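You operate a simulated robot arm through the tools that you are given. There is no shell and no other tool.

You are at the controls of a simulated robot arm. One attempt, no reset.

JOB
Tilt the big mirror to 10 degrees, pin it there and lock it.
Fine: free the red tilt lock first; stand the pin in its holder while you wind, then use that same pin; leave the clamps.

The check looks at the end state, three seconds after you hand in, the way a careful person would. Anything else that was tipped, shoved, dropped, spilled or broken makes it a failure.

ROBOT AND FRAMES
A 7-joint arm with a two-finger parallel gripper, fixed in place. Base frame: the origin is on the floor under the middle of its stand, x ahead of it, y to its left, z up. Lengths are in mm, angles in degrees, forces in N, time in s.
It reaches about 1479 mm from its shoulder. Its first joint turns from -166.0 to 166.0 degrees. Payload 4.4 kg.
The TCP is the grasp point between the finger pads, 23 mm short of the fingertips. In the tool frame z runs along the fingers and y along their closing line. Largest opening 94 mm; finger width 38, thickness 10; the body of the gripper, 54 by 96 mm, starts 39 mm behind the TCP.
Orientation is that of the tool frame in the base frame, as [roll, pitch, yaw] about the fixed x, y, z axes, in that order (R = Rz(yaw) Ry(pitch) Rx(roll)). With the fingers straight down and closing along the base's y, the tool's x points along the base's -x, its y along +y and its z along -z.

CONTROLS
- The arm moves only by the tool nudge_tool. Its argument "plan" is a list of rows, each an object (a shift or turn left out is 0, a gripper value left out holds the last) with "gripper": the closure in counts, from 0 (fully open) to 255 (shut); "dp": the shift along the tool's x, y, z in mm, a list of three; "dr": the turn, a rotation vector about the tool's x, y, z in rad, a list of three. In form: [{"gripper": gripper, "dp": [x, y, z], "dr": [wx, wy, wz]}, ...]. A call has 1 to 20 rows; each row is the pose to reach, as a shift and turn from the pose commanded when the call began, along the tool's axes at that moment. Rows are played at 5 a second. More than 50 mm and 8.6 degrees between two rows, or a gripper value outside its range, and nothing of the call is played. A pose out of reach is approached as far as the arm can. The call stops where the force on the tool passes 90 N (or 10 N more than at its start, if that is more) or the arm is blocked; 0.2 s more then pass. The fingers move at their own pace (about 72 mm/s each) and stop on an object; they squeeze with about 33 N. The grip force told is the motor's: it shows also when the fingers shut on nothing. Time passes only in rows, and 0.2 s behind the last, so rows that repeat a pose let the fingers close. It gives the time, the measured TCP pose, the force on the tool (base axes), the opening and the grip force at its end, in the units of the frame above (readings bear some noise), with the torque about the TCP (base axes, N m) and any sound that the robot's microphone picked up, and new pictures: "show" is both (left out), scene, wrist or none.
- Cameras (640 x 400 px; columns grow to the right, rows downward): "scene" is fixed at [51.3, 499.8, 1805]; the picture's right is [-0.33, -0.94, 0.00], its down [-0.54, 0.19, -0.82] and it looks along [0.77, -0.27, -0.57] (base axes); focal length 312 px, centre (320, 200). "wrist" rides on the gripper at [86, 16, -74] in the tool frame; the picture's right is [-0.18, 0.98, 0.00], its down [-0.58, -0.11, -0.81] and it looks along [-0.79, -0.15, 0.59] (tool axes); focal length 243 px, centre (320, 200). There is no depth. A picture from a camera that has moved, and an enlarged one, comes with that camera's place and axes in the base frame and with its lens.
- zoom(camera, box): a new picture of the part [left, top, right, bottom] of that camera's present view, enlarged. The clock stands still meanwhile.
- sign_off(): hands the job in; it is judged then, once.

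Nothing tells you positions but the pictures and the camera data. Unless the task says otherwise, let go and move clear before handing in.

The tools are called after "Request:" as a command line: name --argument value ..., lists and objects as JSON in quotes. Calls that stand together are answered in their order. nudge_tool: Moves the arm, as the interface text tells. Its arguments: {"type":"object","properties":{"plan":{"type":"array"},"show":{"type":"string","enum":["both","scene","wrist","none"]}},"required":["plan"]} The other tools are called the same way: zoom (camera, box) takes an enlarged picture of a part of a camera's view; sign_off () hands the job in.

At the start:

```text
t: 0.0
position: [760.1, -110.4, 1528.8]
orientation: [180.0, 0.0, -179.9]
contact_force: [0.2, -0.2, -0.3]
moment: [0.0, 0.0, 0.01]
finger_gap: 93.7
grasp_force: 0.0
```

scene: 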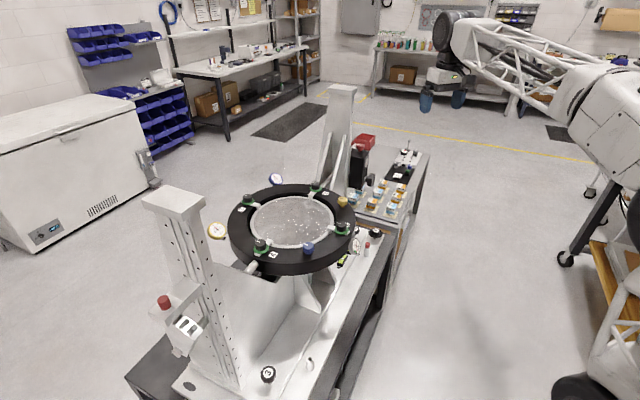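
wrist: 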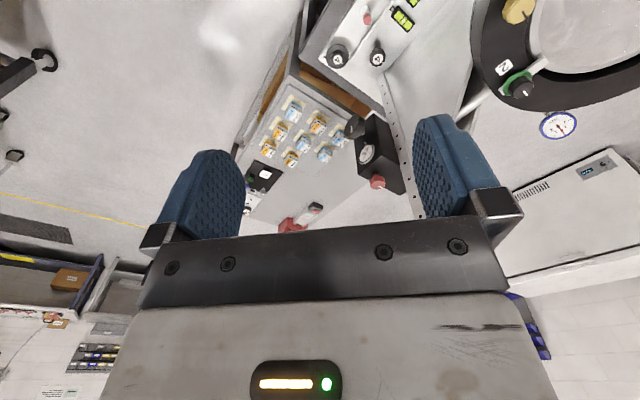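

I see a round mirror in a black ring between two uprights on a bench, with various knobs, a dial and a handwheel. I'll zoom in first to identify the red tilt lock, the pin, its holder and the winding knob before any motion.

Request:
zoom --camera "scene" --box '[130, 180, 290, 280]'

Request:
zoom --camera "scene" --box '[120, 270, 280, 400]'

Request:
zoom --camera "scene" --box '[220, 170, 380, 270]'

Request:
zoom --camera "scene" --box '[320, 120, 440, 220]'

Request:
zoom --camera "scene" --box '[240, 290, 400, 400]'

Request:
zoom --camera "scene" --box '[310, 200, 410, 280]'

Request:
zoom --camera "wrist" --box '[240, 0, 480, 150]'

Request:
zoom --camera "wrist" --box '[440, 0, 640, 150]'

Request:
zoom --camera "wrist" --box '[230, 80, 430, 240]'

```text
4.00 times, centred on (210, 230) of scene
camera zoom: at [51.3, 499.8, 1805.0], right [-0.33, -0.94, 0.0], down [-0.54, 0.19, -0.82], along [0.77, -0.27, -0.57], focal length 1247 px, centre (760, 80)
```

zoom: 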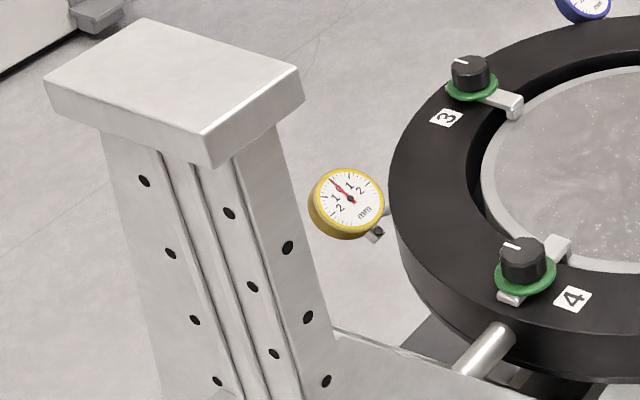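

```text
3.08 times, centred on (200, 335) of scene
camera zoom: at [51.3, 499.8, 1805.0], right [-0.33, -0.94, 0.0], down [-0.54, 0.19, -0.82], along [0.77, -0.27, -0.57], focal length 959 px, centre (689, -215)
```

zoom: 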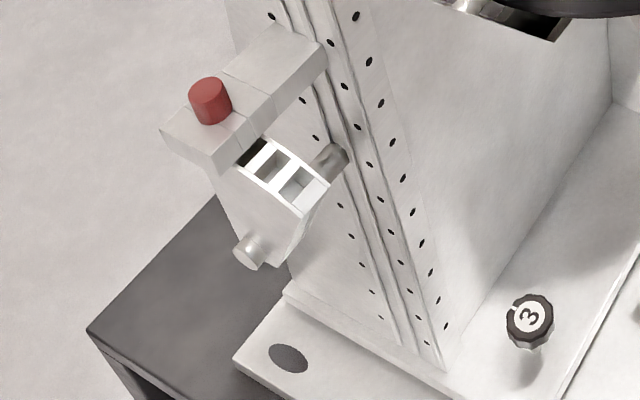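

```text
4.00 times, centred on (300, 220) of scene
camera zoom: at [51.3, 499.8, 1805.0], right [-0.33, -0.94, 0.0], down [-0.54, 0.19, -0.82], along [0.77, -0.27, -0.57], focal length 1247 px, centre (400, 120)
```

zoom: 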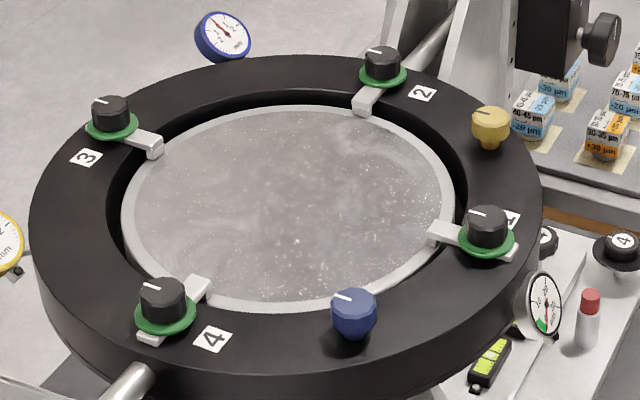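

```text
4.00 times, centred on (380, 170) of scene
camera zoom: at [51.3, 499.8, 1805.0], right [-0.33, -0.94, 0.0], down [-0.54, 0.19, -0.82], along [0.77, -0.27, -0.57], focal length 1247 px, centre (80, 320)
```

zoom: 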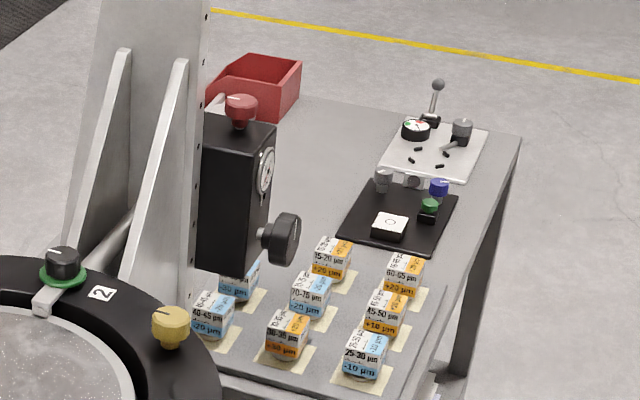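

```text
3.64 times, centred on (320, 345) of scene
camera zoom: at [51.3, 499.8, 1805.0], right [-0.33, -0.94, 0.0], down [-0.54, 0.19, -0.82], along [0.77, -0.27, -0.57], focal length 1134 px, centre (320, -327)
```

zoom: 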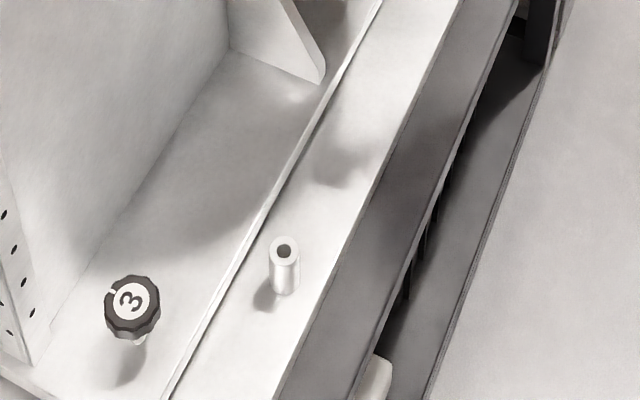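

```text
5.00 times, centred on (360, 240) of scene
camera zoom: at [51.3, 499.8, 1805.0], right [-0.33, -0.94, 0.0], down [-0.54, 0.19, -0.82], along [0.77, -0.27, -0.57], focal length 1559 px, centre (120, 0)
```

zoom: 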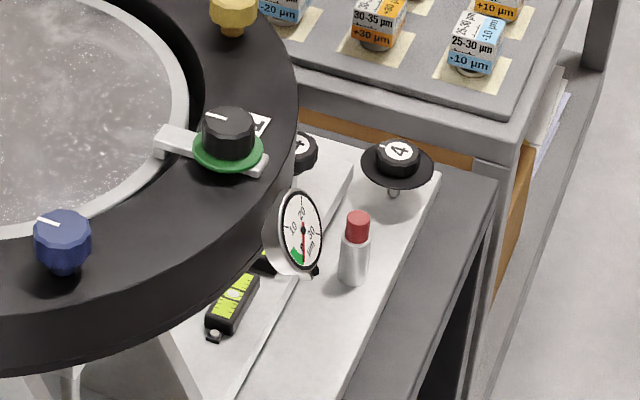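

```text
2.67 times, centred on (360, 75) of wrist
camera zoom: at [673.8, -94.3, 1603.9], right [0.18, 0.98, 0.0], down [0.58, -0.11, 0.81], along [0.79, -0.15, -0.59], focal length 647 px, centre (213, 533)
```

zoom: 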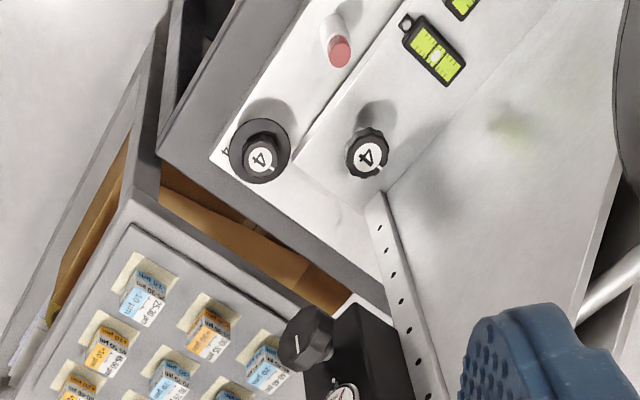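

```text
2.67 times, centred on (540, 75) of wrist
camera zoom: at [673.8, -94.3, 1603.9], right [0.18, 0.98, 0.0], down [0.58, -0.11, 0.81], along [0.79, -0.15, -0.59], focal length 647 px, centre (-267, 533)
```

zoom: 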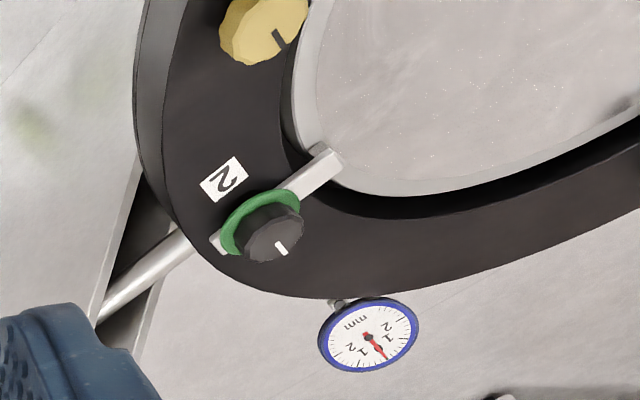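

```text
2.50 times, centred on (330, 160) of wrist
camera zoom: at [673.8, -94.3, 1603.9], right [0.18, 0.98, 0.0], down [0.58, -0.11, 0.81], along [0.79, -0.15, -0.59], focal length 606 px, centre (295, 300)
```

zoom: 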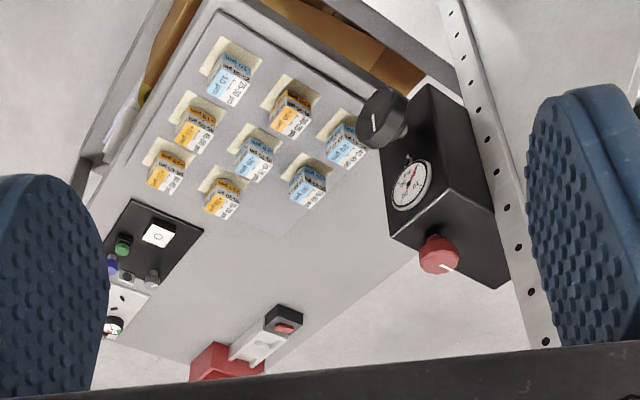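

The right upright seems to carry a black gearbox with the red lock knob on top (about [1105, -43, 1252]), a dial, and a winding knob on its side (about [1050, -78, 1118]). The left upright carries a bracket with a red-headed pin, and there's an empty pin tube near [540, 360, 850]. Next I'll move the wrist camera closer to read the gearbox dial and knobs.

Request:
nudge_tool --plan '[{"gripper": 0, "dp": [-23.5, -14, 32], "dr": [0, 0, -0.1425]}, {"dp": [-47, -28, 64], "dr": [0, 0, -0.285]}, {"dp": [-70.5, -42, 96], "dr": [0, 0, -0.4275]}, {"dp": [-94, -56, 128], "dr": [0, 0, -0.57]}, {"dp": [-117.5, -70, 160], "dr": [0, 0, -0.7125]}, {"dp": [-141, -84, 193], "dr": [0, 0, -0.855]}, {"dp": [-141, -84, 193], "dr": [0, 0, -0.855]}]'

```text
t: 1.6
position: [903.3, -192.2, 1336.7]
orientation: [-179.9, 0.0, -130.9]
contact_force: [-0.4, -0.2, -1.2]
moment: [-0.04, 0.03, 0.0]
finger_gap: 94.0
grasp_force: 0.0
camera wrist: at [833.8, -247.9, 1411.5], right [-0.62, 0.78, 0.0], down [0.46, 0.37, 0.81], along [0.63, 0.5, -0.59], focal length 243 px, centre (320, 200)
```

scene: 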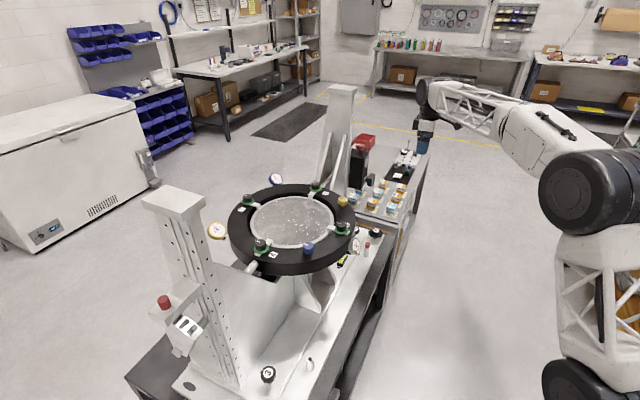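
wrist: 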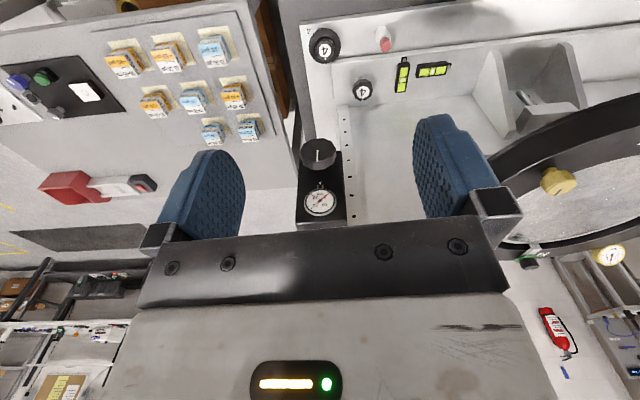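

Request:
zoom --camera "wrist" --box '[270, 120, 370, 225]'

Request:
zoom --camera "wrist" --box '[290, 170, 350, 220]'

Request:
zoom --camera "wrist" --box '[290, 0, 490, 120]'

Request:
zoom --camera "wrist" --box '[0, 20, 280, 200]'

Request:
zoom --camera "scene" --box '[340, 130, 380, 190]'

```text
3.81 times, centred on (320, 172) of wrist
camera zoom: at [833.8, -247.9, 1411.5], right [-0.62, 0.78, 0.0], down [0.46, 0.37, 0.81], along [0.63, 0.5, -0.59], focal length 924 px, centre (320, 305)
```

zoom: 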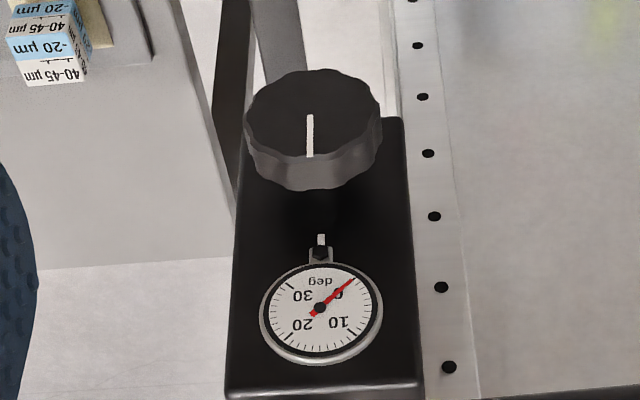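

```text
8.00 times, centred on (320, 195) of wrist
camera zoom: at [833.8, -247.9, 1411.5], right [-0.62, 0.78, 0.0], down [0.46, 0.37, 0.81], along [0.63, 0.5, -0.59], focal length 1941 px, centre (320, 240)
```

zoom: 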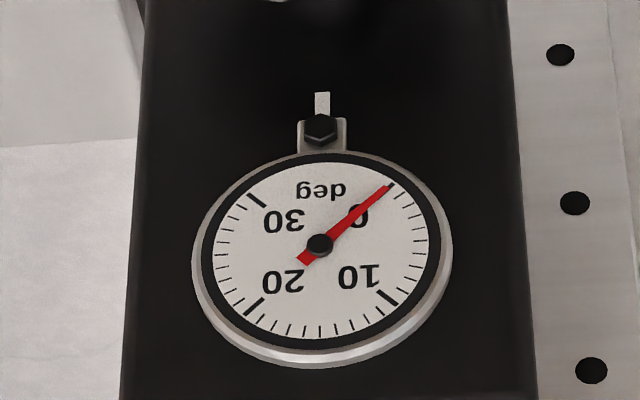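

```text
3.20 times, centred on (390, 60) of wrist
camera zoom: at [833.8, -247.9, 1411.5], right [-0.62, 0.78, 0.0], down [0.46, 0.37, 0.81], along [0.63, 0.5, -0.59], focal length 776 px, centre (96, 648)
```

zoom: 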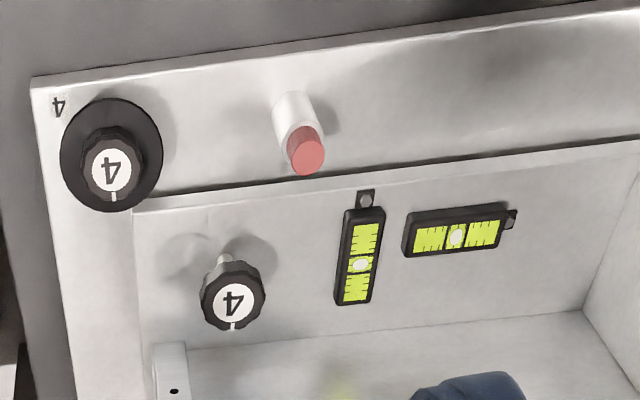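

```text
2.22 times, centred on (140, 110) of wrist
camera zoom: at [833.8, -247.9, 1411.5], right [-0.62, 0.78, 0.0], down [0.46, 0.37, 0.81], along [0.63, 0.5, -0.59], focal length 539 px, centre (720, 400)
```

zoom: 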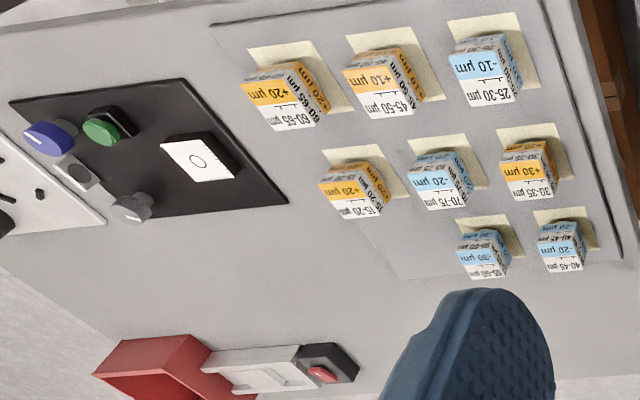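

```text
6.67 times, centred on (360, 160) of scene
camera zoom: at [51.3, 499.8, 1805.0], right [-0.33, -0.94, 0.0], down [-0.54, 0.19, -0.82], along [0.77, -0.27, -0.57], focal length 2078 px, centre (53, 467)
```

zoom: 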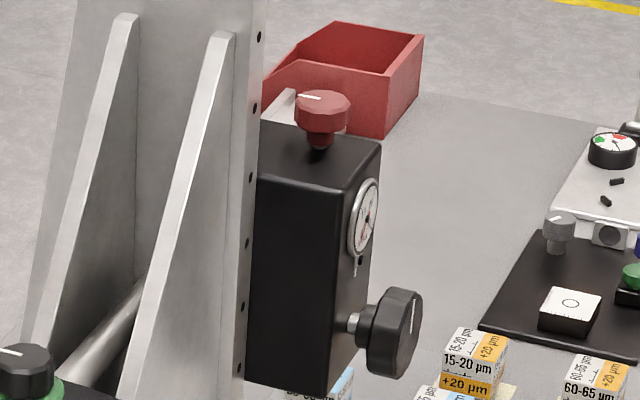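

The gearbox dial is in degrees, with 0 to 30 over three quarters of a turn, and it reads 0. Below it is the black winding knob, and on top is the red lock knob. Next I'll swing the wrist camera over to the left bracket with the pin, going high to stay clear of the uprights.

Request:
nudge_tool --plan '[{"dp": [12, 31.4, -32.9]}, {"dp": [24, 62.9, -65.8]}, {"dp": [36, 94.3, -98.6]}, {"dp": [48, 125.7, -131.5]}, {"dp": [60, 157, -164.4]}, {"dp": [72, 188.5, -197.3]}, {"dp": [84, 220, -230]}, {"dp": [96.5, 251.4, -263]}, {"dp": [88.7, 299.6, -269.3]}, {"dp": [80.9, 347.8, -275.5]}, {"dp": [73, 396, -281.8]}, {"dp": [65.3, 444.2, -288]}, {"dp": [57.4, 492.4, -294.3]}, {"dp": [49.6, 540.6, -300.5]}, {"dp": [41.8, 588.8, -306.8]}, {"dp": [34, 637, -313]}, {"dp": [34, 637, -313]}]'

```text
t: 5.2
position: [399.8, 196.6, 1652.4]
orientation: [180.0, 0.0, -131.0]
contact_force: [0.1, 0.7, 0.2]
moment: [-0.03, 0.01, 0.02]
finger_gap: 94.0
grasp_force: 0.0
camera wrist: at [330.1, 142.3, 1726.9], right [-0.62, 0.78, 0.0], down [0.46, 0.37, 0.81], along [0.63, 0.5, -0.59], focal length 243 px, centre (320, 200)
```

scene: 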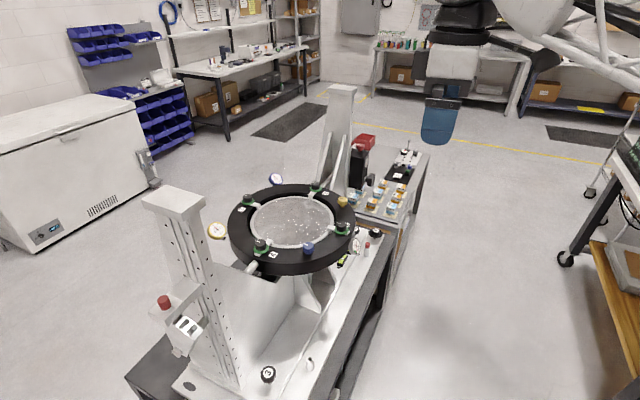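
wrist: 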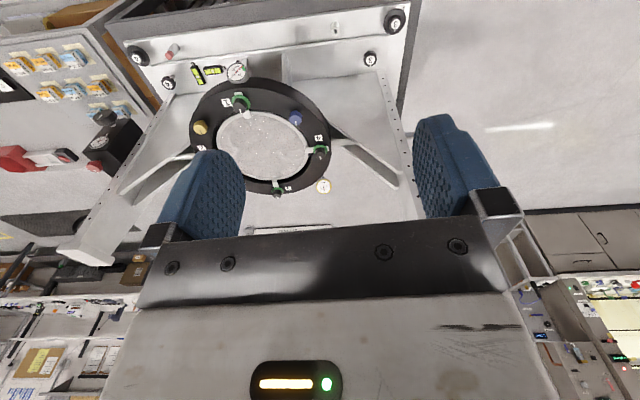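

The overview looks right and the fingers are clear of the frame. Now I'll move left and down to see the bracket with the pin.

Request:
nudge_tool --plan '[{"dp": [-32.4, 28.1, 21.4]}, {"dp": [-64.7, 56.2, 42.9]}, {"dp": [-97, 84.3, 64.3]}, {"dp": [-129.4, 112.4, 85.7]}, {"dp": [-161.8, 140.6, 107]}, {"dp": [-194, 168.7, 128.6]}, {"dp": [-226.5, 196.8, 150]}, {"dp": [-226.5, 196.8, 150]}]'

```text
t: 7.0
position: [396.3, 497.2, 1498.3]
orientation: [-180.0, -0.1, -131.0]
contact_force: [-0.3, 0.2, 0.0]
moment: [-0.01, 0.01, 0.02]
finger_gap: 93.9
grasp_force: 0.0
camera wrist: at [327.1, 442.1, 1573.7], right [-0.62, 0.78, 0.0], down [0.46, 0.37, 0.81], along [0.63, 0.5, -0.59], focal length 243 px, centre (320, 200)
```

scene: 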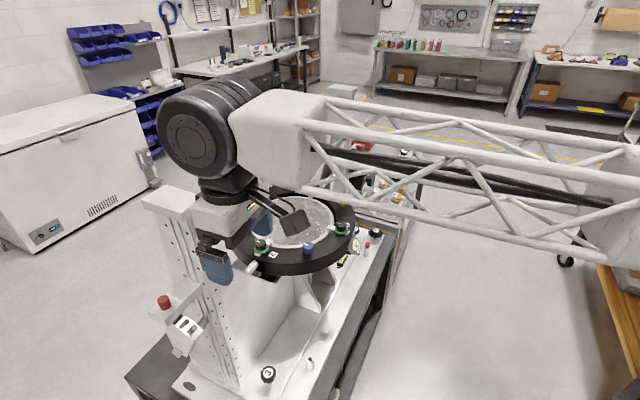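
wrist: 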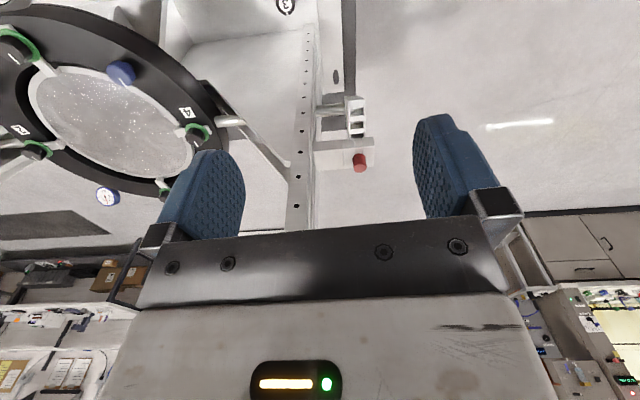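

Request:
zoom --camera "wrist" --box '[290, 60, 410, 190]'

Request:
zoom --camera "wrist" --box '[310, 85, 390, 180]'

Request:
zoom --camera "scene" --box '[145, 280, 225, 370]'

Request:
zoom --camera "wrist" --box '[60, 80, 260, 210]'

```text
3.08 times, centred on (350, 125) of wrist
camera zoom: at [327.1, 442.1, 1573.7], right [-0.62, 0.78, 0.0], down [0.46, 0.37, 0.81], along [0.63, 0.5, -0.59], focal length 746 px, centre (228, 431)
```

zoom: 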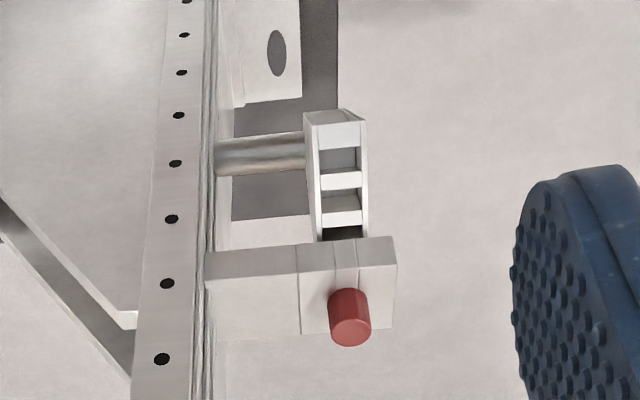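

```text
4.21 times, centred on (350, 132) of wrist
camera zoom: at [327.1, 442.1, 1573.7], right [-0.62, 0.78, 0.0], down [0.46, 0.37, 0.81], along [0.63, 0.5, -0.59], focal length 1022 px, centre (194, 484)
```

zoom: 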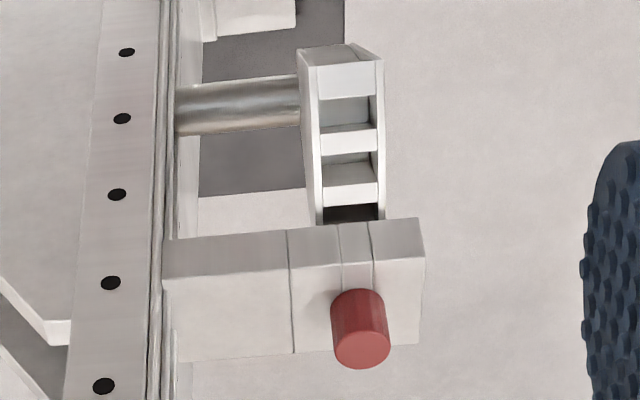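

```text
4.44 times, centred on (185, 325) of scene
camera zoom: at [51.3, 499.8, 1805.0], right [-0.33, -0.94, 0.0], down [-0.54, 0.19, -0.82], along [0.77, -0.27, -0.57], focal length 1385 px, centre (920, -356)
```

zoom: 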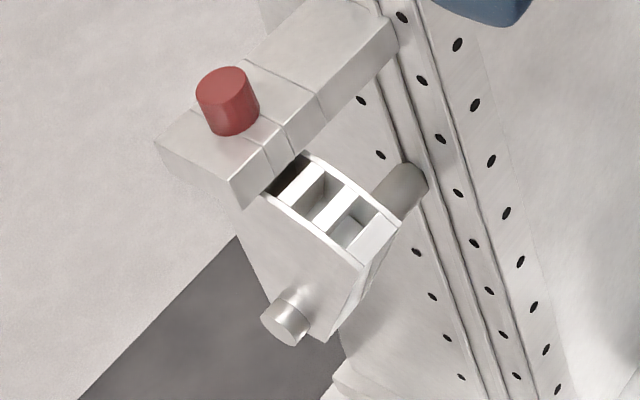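

```text
3.08 times, centred on (160, 145) of wrist
camera zoom: at [327.1, 442.1, 1573.7], right [-0.62, 0.78, 0.0], down [0.46, 0.37, 0.81], along [0.63, 0.5, -0.59], focal length 746 px, centre (812, 369)
```

zoom: 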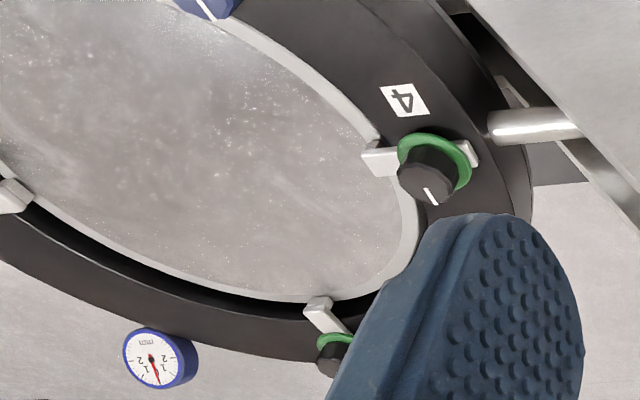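

The pin (red head about 21 mm across, top near [498, 654, 1319]) drops through a fixed block into a pocket of a sector that turns with the mirror shaft. Next I'll look at it closely from the outer side to judge clearances to the upright.

Request:
nudge_tool --plan '[{"dp": [-20, 24.2, 15.3], "dr": [0, 0, 0.1425]}, {"dp": [-40.5, 48.4, 30.7], "dr": [0, 0, 0.285]}, {"dp": [-60.7, 72.6, 46], "dr": [0, 0, 0.4275]}, {"dp": [-81, 96.9, 61.3], "dr": [0, 0, 0.57]}, {"dp": [-101, 121, 76.7], "dr": [0, 0, 0.7125]}, {"dp": [-121.5, 145.3, 92], "dr": [0, 0, 0.855]}, {"dp": [-121.5, 145.3, 92], "dr": [0, 0, 0.855]}]'

```text
t: 8.6
position: [370.3, 682.9, 1407.9]
orientation: [179.9, -0.1, 179.8]
contact_force: [-0.7, 1.0, 0.8]
moment: [0.01, -0.01, -0.01]
finger_gap: 94.1
grasp_force: 0.1
camera wrist: at [282.7, 698.1, 1482.4], right [0.18, 0.98, 0.0], down [0.58, -0.11, 0.81], along [0.79, -0.15, -0.59], focal length 243 px, centre (320, 200)
```

scene: 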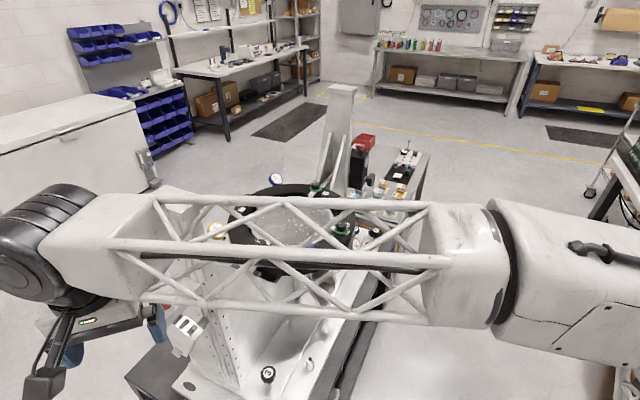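
wrist: 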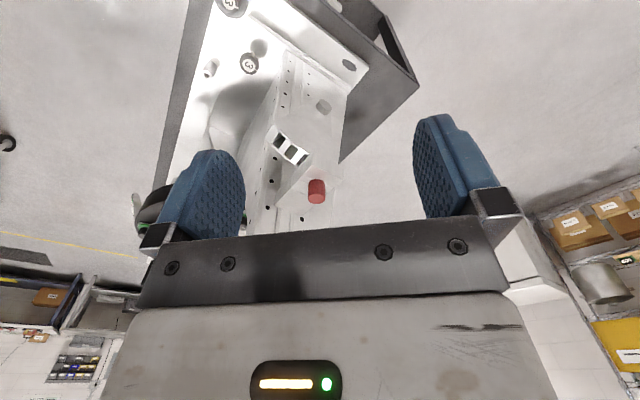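

Request:
zoom --camera "wrist" --box '[235, 100, 375, 225]'

Request:
zoom --camera "wrist" --box '[260, 120, 340, 210]'

Request:
zoom --camera "wrist" --box '[180, 0, 280, 90]'

Request:
zoom --camera "scene" --box '[0, 180, 220, 400]'

```text
3.20 times, centred on (305, 162) of wrist
camera zoom: at [282.7, 698.1, 1482.4], right [0.18, 0.98, 0.0], down [0.58, -0.11, 0.81], along [0.79, -0.15, -0.59], focal length 776 px, centre (368, 320)
```

zoom: 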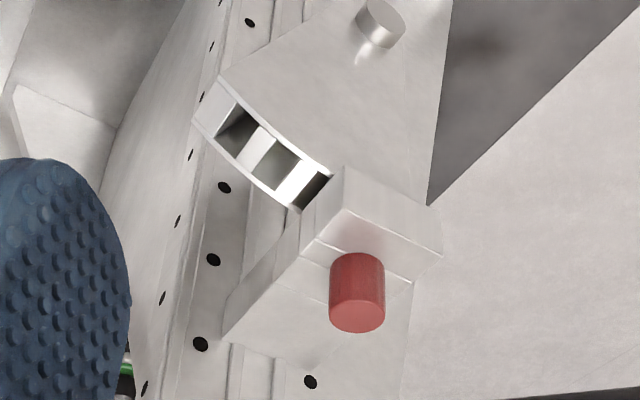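

```text
4.44 times, centred on (300, 165) of wrist
camera zoom: at [282.7, 698.1, 1482.4], right [0.18, 0.98, 0.0], down [0.58, -0.11, 0.81], along [0.79, -0.15, -0.59], focal length 1078 px, centre (409, 356)
```

zoom: 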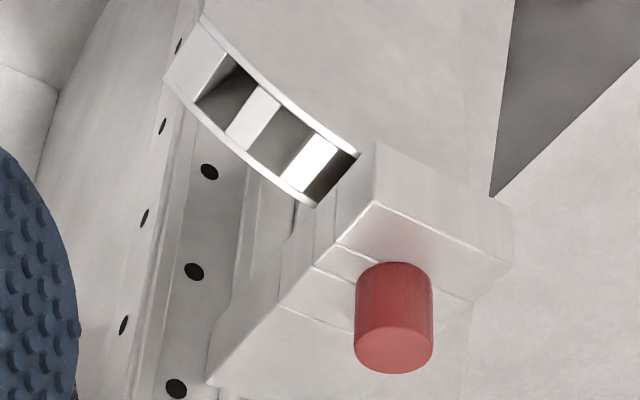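

```text
4.44 times, centred on (230, 45) of wrist
camera zoom: at [282.7, 698.1, 1482.4], right [0.18, 0.98, 0.0], down [0.58, -0.11, 0.81], along [0.79, -0.15, -0.59], focal length 1078 px, centre (720, 889)
```

zoom: 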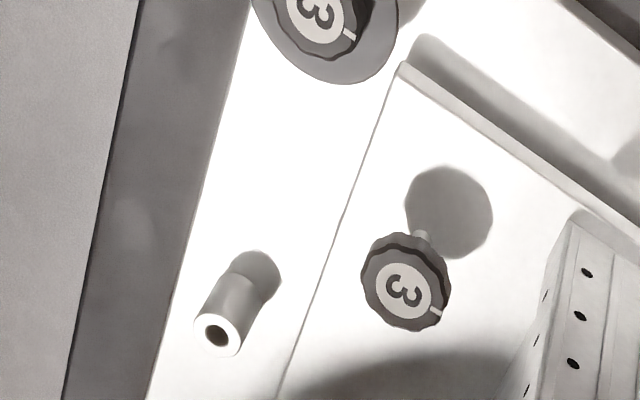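

```text
1.82 times, centred on (110, 290) of scene
camera zoom: at [51.3, 499.8, 1805.0], right [-0.33, -0.94, 0.0], down [-0.54, 0.19, -0.82], along [0.77, -0.27, -0.57], focal length 567 px, centre (702, 36)
```

zoom: 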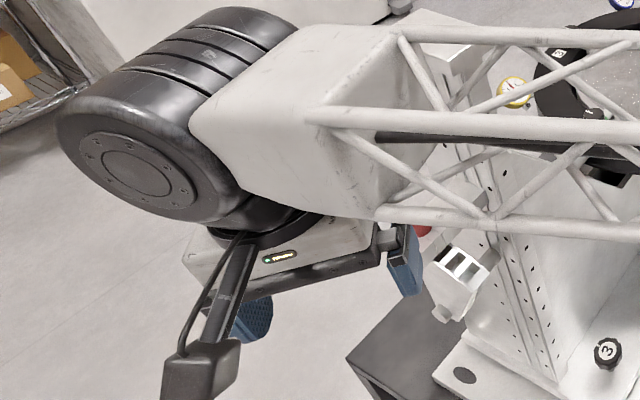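

Triangulation from two views agrees well: pin head centre is at [498, 654] with its top at 1319 and the block top at 1299, and the empty holder tube mouth is at [532, 362, 871]. The upright's cap is close to the pin, so I'll tilt the gripper when I take it. Now I'm heading to the red tilt lock, backing off along a high route.

Request:
nudge_tool --plan '[{"dp": [-5, -30.5, -23.7], "dr": [0, 0, -0.1425]}, {"dp": [-10, -61, -47.3], "dr": [0, 0, -0.285]}, {"dp": [-15, -91.5, -71], "dr": [0, 0, -0.4275]}, {"dp": [-20, -122, -94.7], "dr": [0, 0, -0.57]}, {"dp": [-25, -152.5, -118.3], "dr": [0, 0, -0.7125]}, {"dp": [-30, -183, -142], "dr": [0, 0, -0.855]}, {"dp": [-30, -226, -156], "dr": [0, 0, -0.855]}, {"dp": [-30, -269, -170.5], "dr": [0, 0, -0.855]}, {"dp": [-30, -312, -185], "dr": [0, 0, -0.855]}, {"dp": [-30, -355, -199], "dr": [0, 0, -0.855]}, {"dp": [-30, -398, -213], "dr": [0, 0, -0.855]}, {"dp": [-30, -441, -228], "dr": [0, 0, -0.855]}, {"dp": [-30, -483, -242], "dr": [0, 0, -0.855]}]' --show "none"

```text
t: 11.4
position: [402.7, 200.7, 1647.3]
orientation: [-180.0, 0.0, -130.9]
contact_force: [0.1, 0.6, 0.4]
moment: [-0.01, 0.0, 0.02]
finger_gap: 94.0
grasp_force: 0.0
```

I'm on the high route with no contact. Next I'll move to a viewpoint over the gearbox so the red lock knob is visible.

Request:
nudge_tool --plan '[{"dp": [8.2, -48, 5.9]}, {"dp": [16.3, -96, 11.8]}, {"dp": [24.5, -144, 17.6]}, {"dp": [32.6, -192, 23.5]}, {"dp": [40.8, -240, 29.4]}, {"dp": [48.9, -288, 35.3]}, {"dp": [57, -336, 41]}, {"dp": [65.2, -384, 47]}, {"dp": [39.4, -419, 68.6]}, {"dp": [13.6, -454, 90.3]}, {"dp": [-12.2, -489, 112]}, {"dp": [-38, -524, 133.5]}, {"dp": [-63.9, -559, 155]}, {"dp": [-89.7, -594, 176.8]}, {"dp": [-115.5, -629.3, 198.4]}, {"dp": [-141.3, -664.3, 220]}, {"dp": [-141.3, -664.3, 220]}]'

```text
t: 15.0
position: [994.3, -122.7, 1428.3]
orientation: [-179.9, 0.1, -131.1]
contact_force: [-0.6, -0.1, -1.2]
moment: [0.04, -0.02, 0.01]
finger_gap: 94.0
grasp_force: 0.2
camera wrist: at [924.9, -177.5, 1502.9], right [-0.62, 0.78, 0.0], down [0.46, 0.37, 0.81], along [0.63, 0.5, -0.59], focal length 243 px, centre (320, 200)
```

scene: 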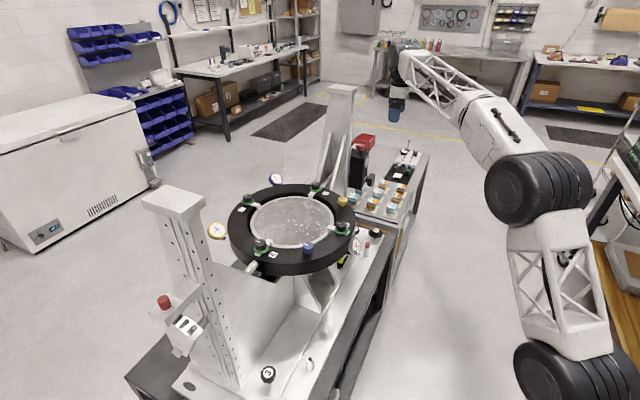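
wrist: 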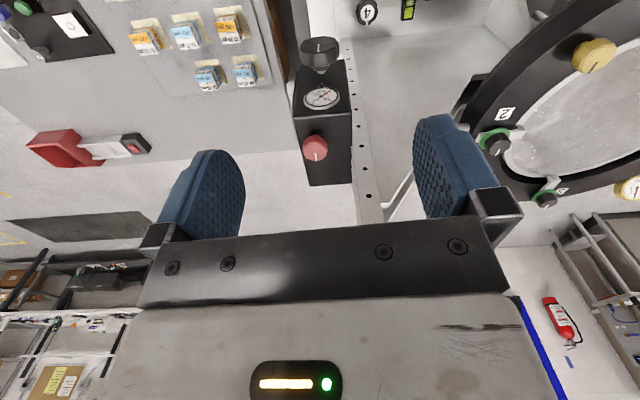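

Request:
zoom --camera "wrist" --box '[270, 120, 370, 220]'

Request:
zoom --camera "wrist" --box '[270, 20, 370, 125]'

Request:
zoom --camera "scene" --box '[340, 30, 540, 190]'

Request:
zoom --camera "scene" --box '[320, 75, 400, 195]'

```text
4.00 times, centred on (320, 170) of wrist
camera zoom: at [924.9, -177.5, 1502.9], right [-0.62, 0.78, 0.0], down [0.46, 0.37, 0.81], along [0.63, 0.5, -0.59], focal length 970 px, centre (320, 320)
```

zoom: 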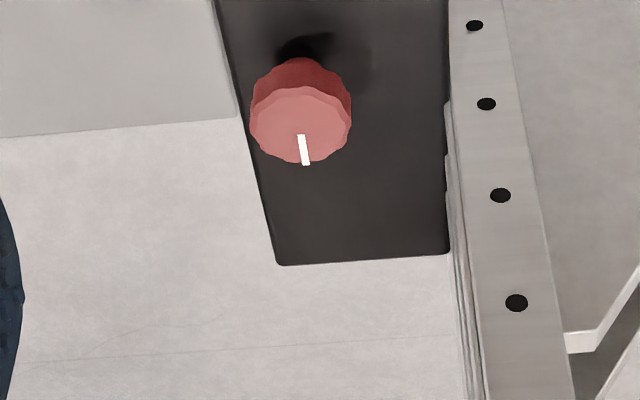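

```text
3.81 times, centred on (320, 72) of wrist
camera zoom: at [924.9, -177.5, 1502.9], right [-0.62, 0.78, 0.0], down [0.46, 0.37, 0.81], along [0.63, 0.5, -0.59], focal length 924 px, centre (320, 686)
```

zoom: 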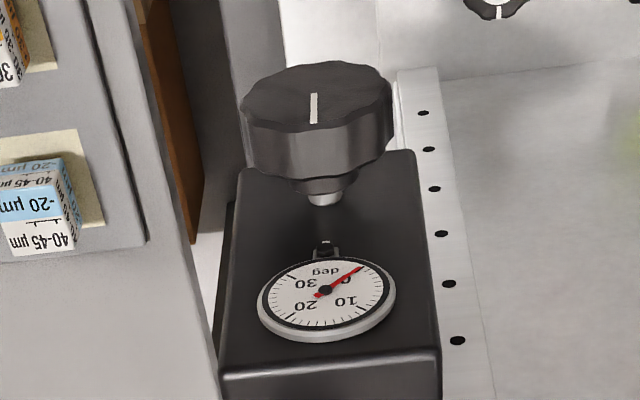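

```text
2.50 times, centred on (440, 110) of scene
camera zoom: at [51.3, 499.8, 1805.0], right [-0.33, -0.94, 0.0], down [-0.54, 0.19, -0.82], along [0.77, -0.27, -0.57], focal length 779 px, centre (20, 425)
```

zoom: 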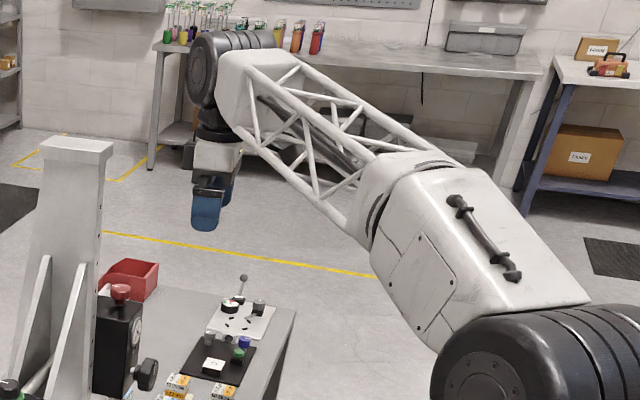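

```text
3.33 times, centred on (360, 135) of scene
camera zoom: at [51.3, 499.8, 1805.0], right [-0.33, -0.94, 0.0], down [-0.54, 0.19, -0.82], along [0.77, -0.27, -0.57], focal length 1039 px, centre (187, 417)
```

zoom: 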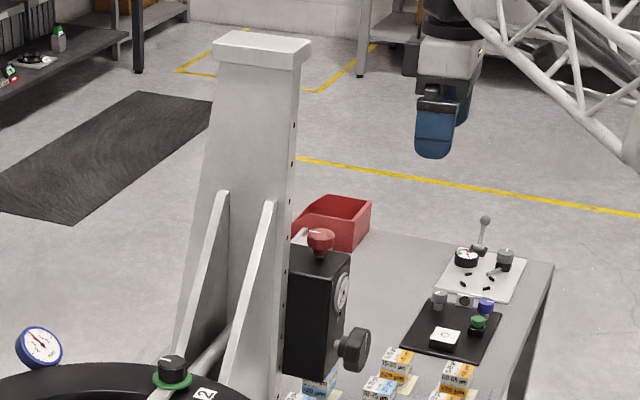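

The lock knob's top centre is at [1105.5, -42.5, 1256], about 34 mm across with its bottom near 1237, and it sits close beside the right upright and its cap. I'll come over it with the tool leaned 25° away from the upright so the wrist clears the cap, and check the view before lowering.

Request:
nudge_tool --plan '[{"gripper": 92, "dp": [-26.7, -6.3, 18.7], "dr": [-0.0122, -0.0867, -0.055]}, {"dp": [-53.4, -12.5, 37.3], "dr": [-0.0244, -0.1734, -0.1099]}, {"dp": [-80.1, -18.8, 56], "dr": [-0.0365, -0.26, -0.1649]}, {"dp": [-106.8, -25, 74.6], "dr": [-0.0487, -0.3467, -0.2198]}, {"dp": [-133.5, -31.3, 93.3], "dr": [-0.0609, -0.4334, -0.2748]}, {"dp": [-133.5, -31.3, 93.3], "dr": [-0.0609, -0.4334, -0.2748]}]'

```text
t: 16.4
position: [1104.6, -46.5, 1331.6]
orientation: [-180.0, 25.1, -114.8]
contact_force: [-0.6, 0.1, -0.3]
moment: [-0.01, 0.01, 0.03]
finger_gap: 60.1
grasp_force: 0.0
camera wrist: at [1043.0, -139.1, 1363.1], right [-0.82, 0.57, 0.08], down [0.18, 0.12, 0.98], along [0.54, 0.82, -0.2], focal length 243 px, centre (320, 200)
```

scene: 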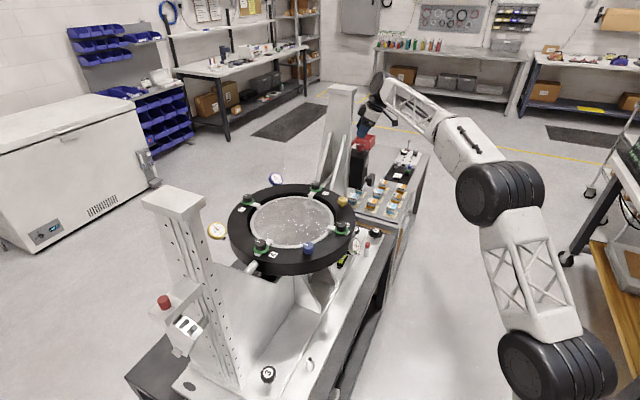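
wrist: 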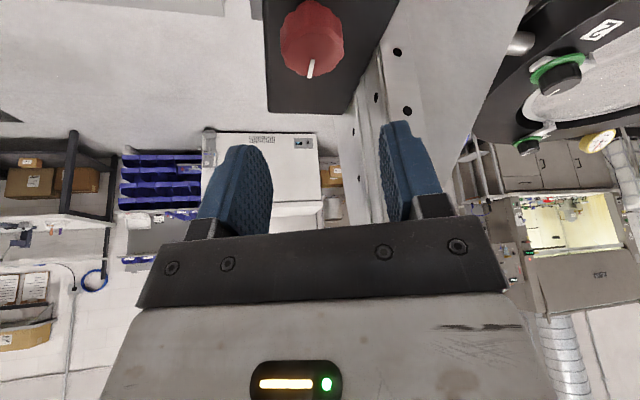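

The tool is leaned and sits over the knob with about 60 mm open. I'll zoom in to check the alignment before lowering.

Request:
zoom --camera "wrist" --box '[200, 0, 440, 150]'

Request:
zoom --camera "scene" --box '[320, 60, 420, 170]'

```text
2.67 times, centred on (320, 75) of wrist
camera zoom: at [1043.0, -139.1, 1363.1], right [-0.82, 0.57, 0.08], down [0.18, 0.12, 0.98], along [0.54, 0.82, -0.2], focal length 647 px, centre (320, 533)
```

zoom: 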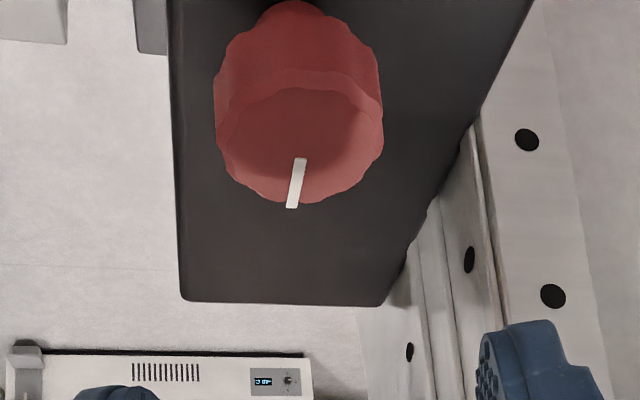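

```text
3.64 times, centred on (370, 115) of scene
camera zoom: at [51.3, 499.8, 1805.0], right [-0.33, -0.94, 0.0], down [-0.54, 0.19, -0.82], along [0.77, -0.27, -0.57], focal length 1134 px, centre (138, 509)
```

zoom: 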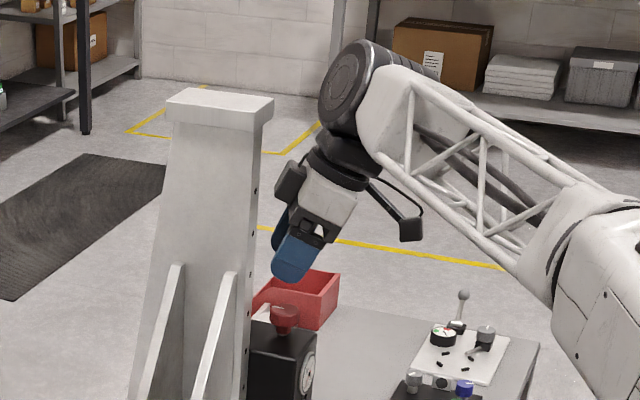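

The knob centre reads [1105.7, -41, 1256] from this view, and the clearance to the upright looks fine. I'm lowering straight down around the knob.

Request:
nudge_tool --plan '[{"dp": [8.5, 0.2, 22.5]}, {"dp": [17, 0.4, 45]}, {"dp": [25.6, 0.6, 67.5]}, {"dp": [25.6, 0.6, 67.5]}]'

```text
t: 17.4
position: [1106.8, -42.5, 1263.7]
orientation: [-180.0, 25.0, -115.1]
contact_force: [-0.8, -0.1, -1.1]
moment: [-0.01, 0.0, 0.02]
finger_gap: 60.0
grasp_force: 0.1
camera wrist: at [1044.4, -135.1, 1294.3], right [-0.82, 0.57, 0.08], down [0.18, 0.12, 0.98], along [0.54, 0.81, -0.2], focal length 243 px, centre (320, 200)
```

scene: 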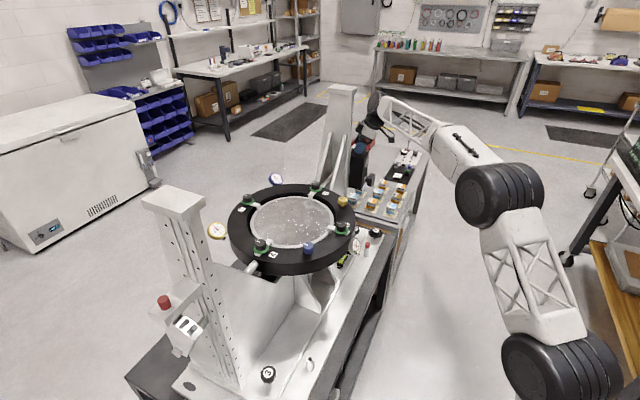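
wrist: 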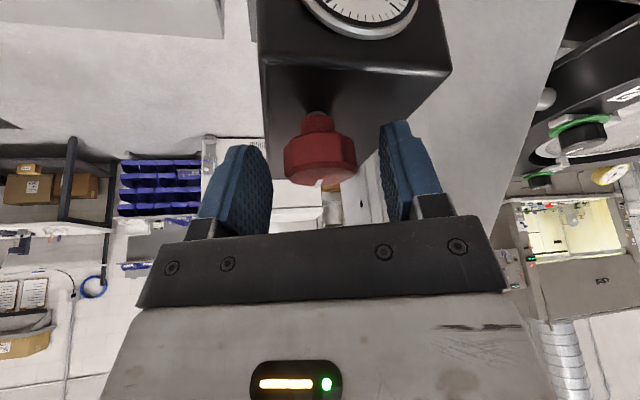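

The fingers straddle the red knob with nothing touched. I'm closing on it now.

Request:
nudge_tool --plan '[{"gripper": 255}, {"gripper": 255}, {"gripper": 255}]'

Request:
zoom --camera "wrist" --box '[220, 90, 420, 220]'

```text
t: 18.2
position: [1105.4, -41.4, 1263.2]
orientation: [179.8, 25.0, -115.0]
contact_force: [-56.3, 15.6, -8.2]
moment: [-0.14, 0.44, -0.15]
finger_gap: 33.7
grasp_force: 45.6
camera wrist: at [1043.6, -134.4, 1294.5], right [-0.82, 0.57, 0.08], down [0.18, 0.12, 0.98], along [0.54, 0.82, -0.2], focal length 243 px, centre (320, 200)
```

scene: 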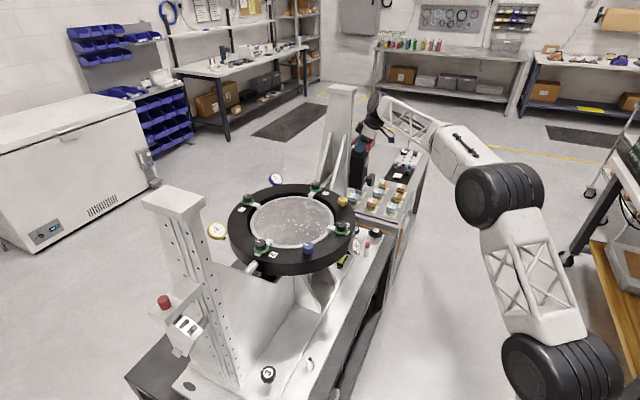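
wrist: 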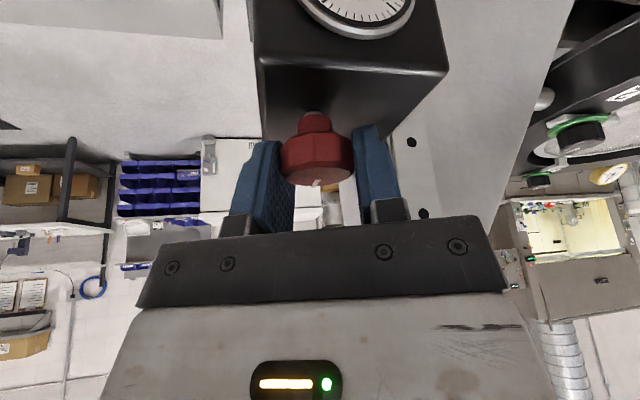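

```text
3.08 times, centred on (320, 155) of wrist
camera zoom: at [1043.6, -134.4, 1294.5], right [-0.82, 0.57, 0.08], down [0.18, 0.12, 0.98], along [0.54, 0.82, -0.2], focal length 746 px, centre (320, 338)
```

zoom: 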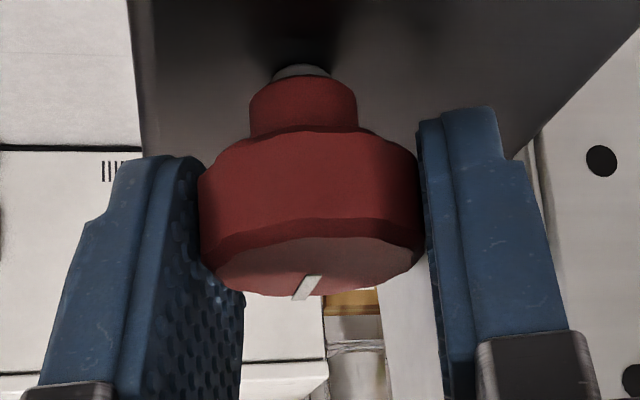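

The grip is on the knob, but about 58 N of side load shows the arm command is about 1.7 mm off-centre. I'll shift it to relieve that before turning.

Request:
nudge_tool --plan '[{"gripper": 255, "dp": [0, 0.8, 0]}, {"dp": [0, 1.7, 0]}, {"dp": [0, 1.7, 0]}]' --show "none"

```text
t: 19.0
position: [1104.9, -40.8, 1263.6]
orientation: [-179.9, 25.0, -115.0]
contact_force: [1.5, 3.3, -2.2]
moment: [-0.16, -0.12, -0.03]
finger_gap: 33.9
grasp_force: 45.1
```

The side load is gone. I'm turning the lock counter-clockwise seen from above, 40° first, and watching torque and sound.

Request:
nudge_tool --plan '[{"dr": [-0.059, 0, -0.1265]}, {"dr": [-0.118, 0, -0.2531]}, {"dr": [-0.177, 0, -0.3796]}, {"dr": [-0.236, 0, -0.5062]}, {"dr": [-0.295, 0, -0.6327]}, {"dr": [-0.295, 0, -0.6327]}]'

Request:
zoom --camera "wrist" --box '[220, 90, 420, 220]'

```text
t: 20.4
position: [1102.9, -42.8, 1262.9]
orientation: [-180.0, 24.9, -75.0]
contact_force: [-69.7, -16.7, -13.2]
moment: [0.24, 0.35, -0.04]
finger_gap: 33.3
grasp_force: 45.4
camera wrist: at [1115.7, -153.9, 1294.5], right [-0.99, -0.09, 0.08], down [0.06, 0.21, 0.98], along [-0.11, 0.97, -0.2], focal length 243 px, centre (320, 200)
```

scene: 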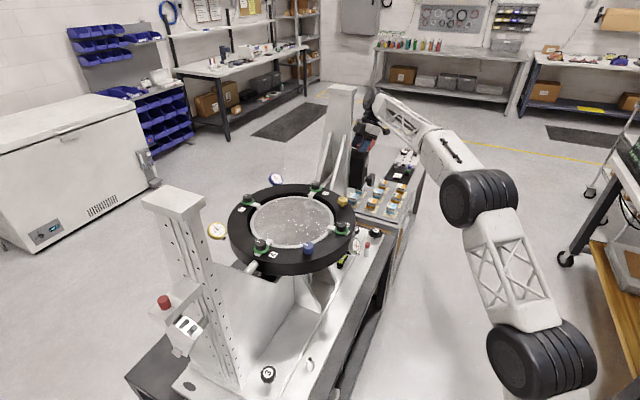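
wrist: 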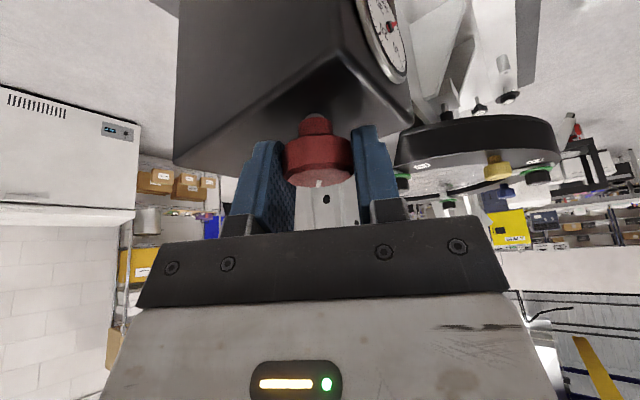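

```text
3.08 times, centred on (320, 155) of wrist
camera zoom: at [1115.7, -153.9, 1294.5], right [-0.99, -0.09, 0.08], down [0.06, 0.21, 0.98], along [-0.11, 0.97, -0.2], focal length 746 px, centre (320, 338)
```

zoom: 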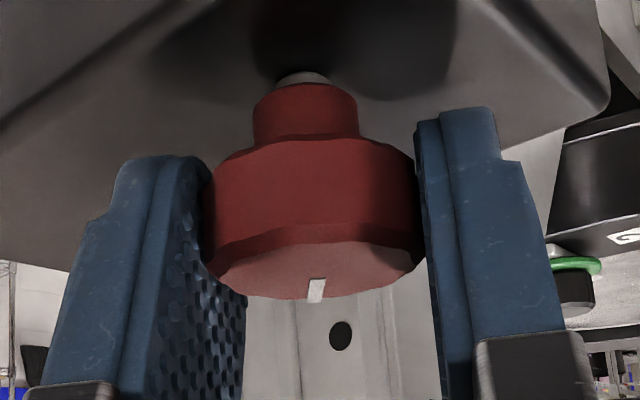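

The knob turned with the fingers (the white mark follows), with low torque but some side load because my pivot was slightly off-centre. I'll correct the centre and turn another 40°.

Request:
nudge_tool --plan '[{"dp": [1.36, 2.11, -0.64]}, {"dp": [1.36, 2.11, -0.64], "dr": [-0.059, 0, -0.1265]}, {"dp": [1.36, 2.11, -0.64], "dr": [-0.118, 0, -0.2531]}, {"dp": [1.36, 2.11, -0.64], "dr": [-0.177, 0, -0.3796]}, {"dp": [1.36, 2.11, -0.64], "dr": [-0.236, 0, -0.5062]}, {"dp": [1.36, 2.11, -0.64], "dr": [-0.295, 0, -0.6327]}, {"dp": [1.36, 2.11, -0.64], "dr": [-0.295, 0, -0.6327]}]' --show "wrist"

Request:
zoom --camera "wrist" --box '[220, 90, 420, 220]'

```text
t: 22.0
position: [1102.0, -42.6, 1262.2]
orientation: [179.9, 25.1, -34.9]
contact_force: [1.2, -20.4, 5.7]
moment: [0.18, 0.84, 0.01]
finger_gap: 33.0
grasp_force: 45.0
camera wrist: at [1182.2, -119.5, 1294.1], right [-0.7, -0.71, 0.08], down [-0.09, 0.2, 0.98], along [-0.71, 0.68, -0.2], focal length 243 px, centre (320, 200)
```

wrist: 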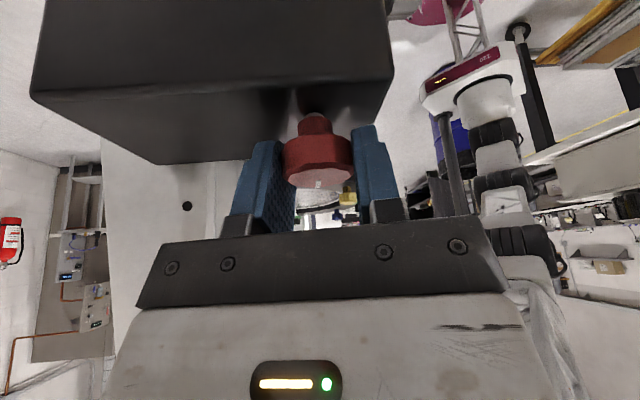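

```text
3.08 times, centred on (320, 155) of wrist
camera zoom: at [1182.2, -119.5, 1294.1], right [-0.7, -0.71, 0.08], down [-0.09, 0.2, 0.98], along [-0.71, 0.68, -0.2], focal length 746 px, centre (320, 338)
```

zoom: 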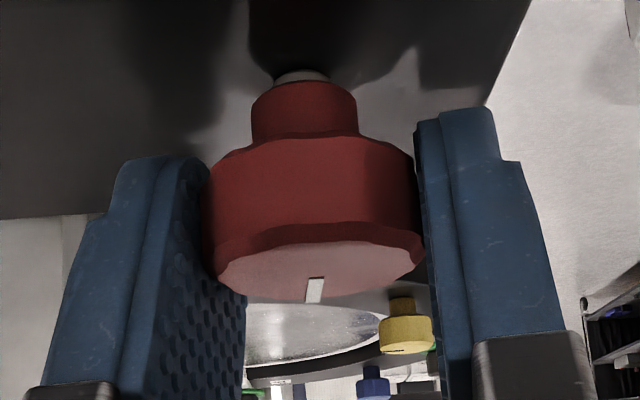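

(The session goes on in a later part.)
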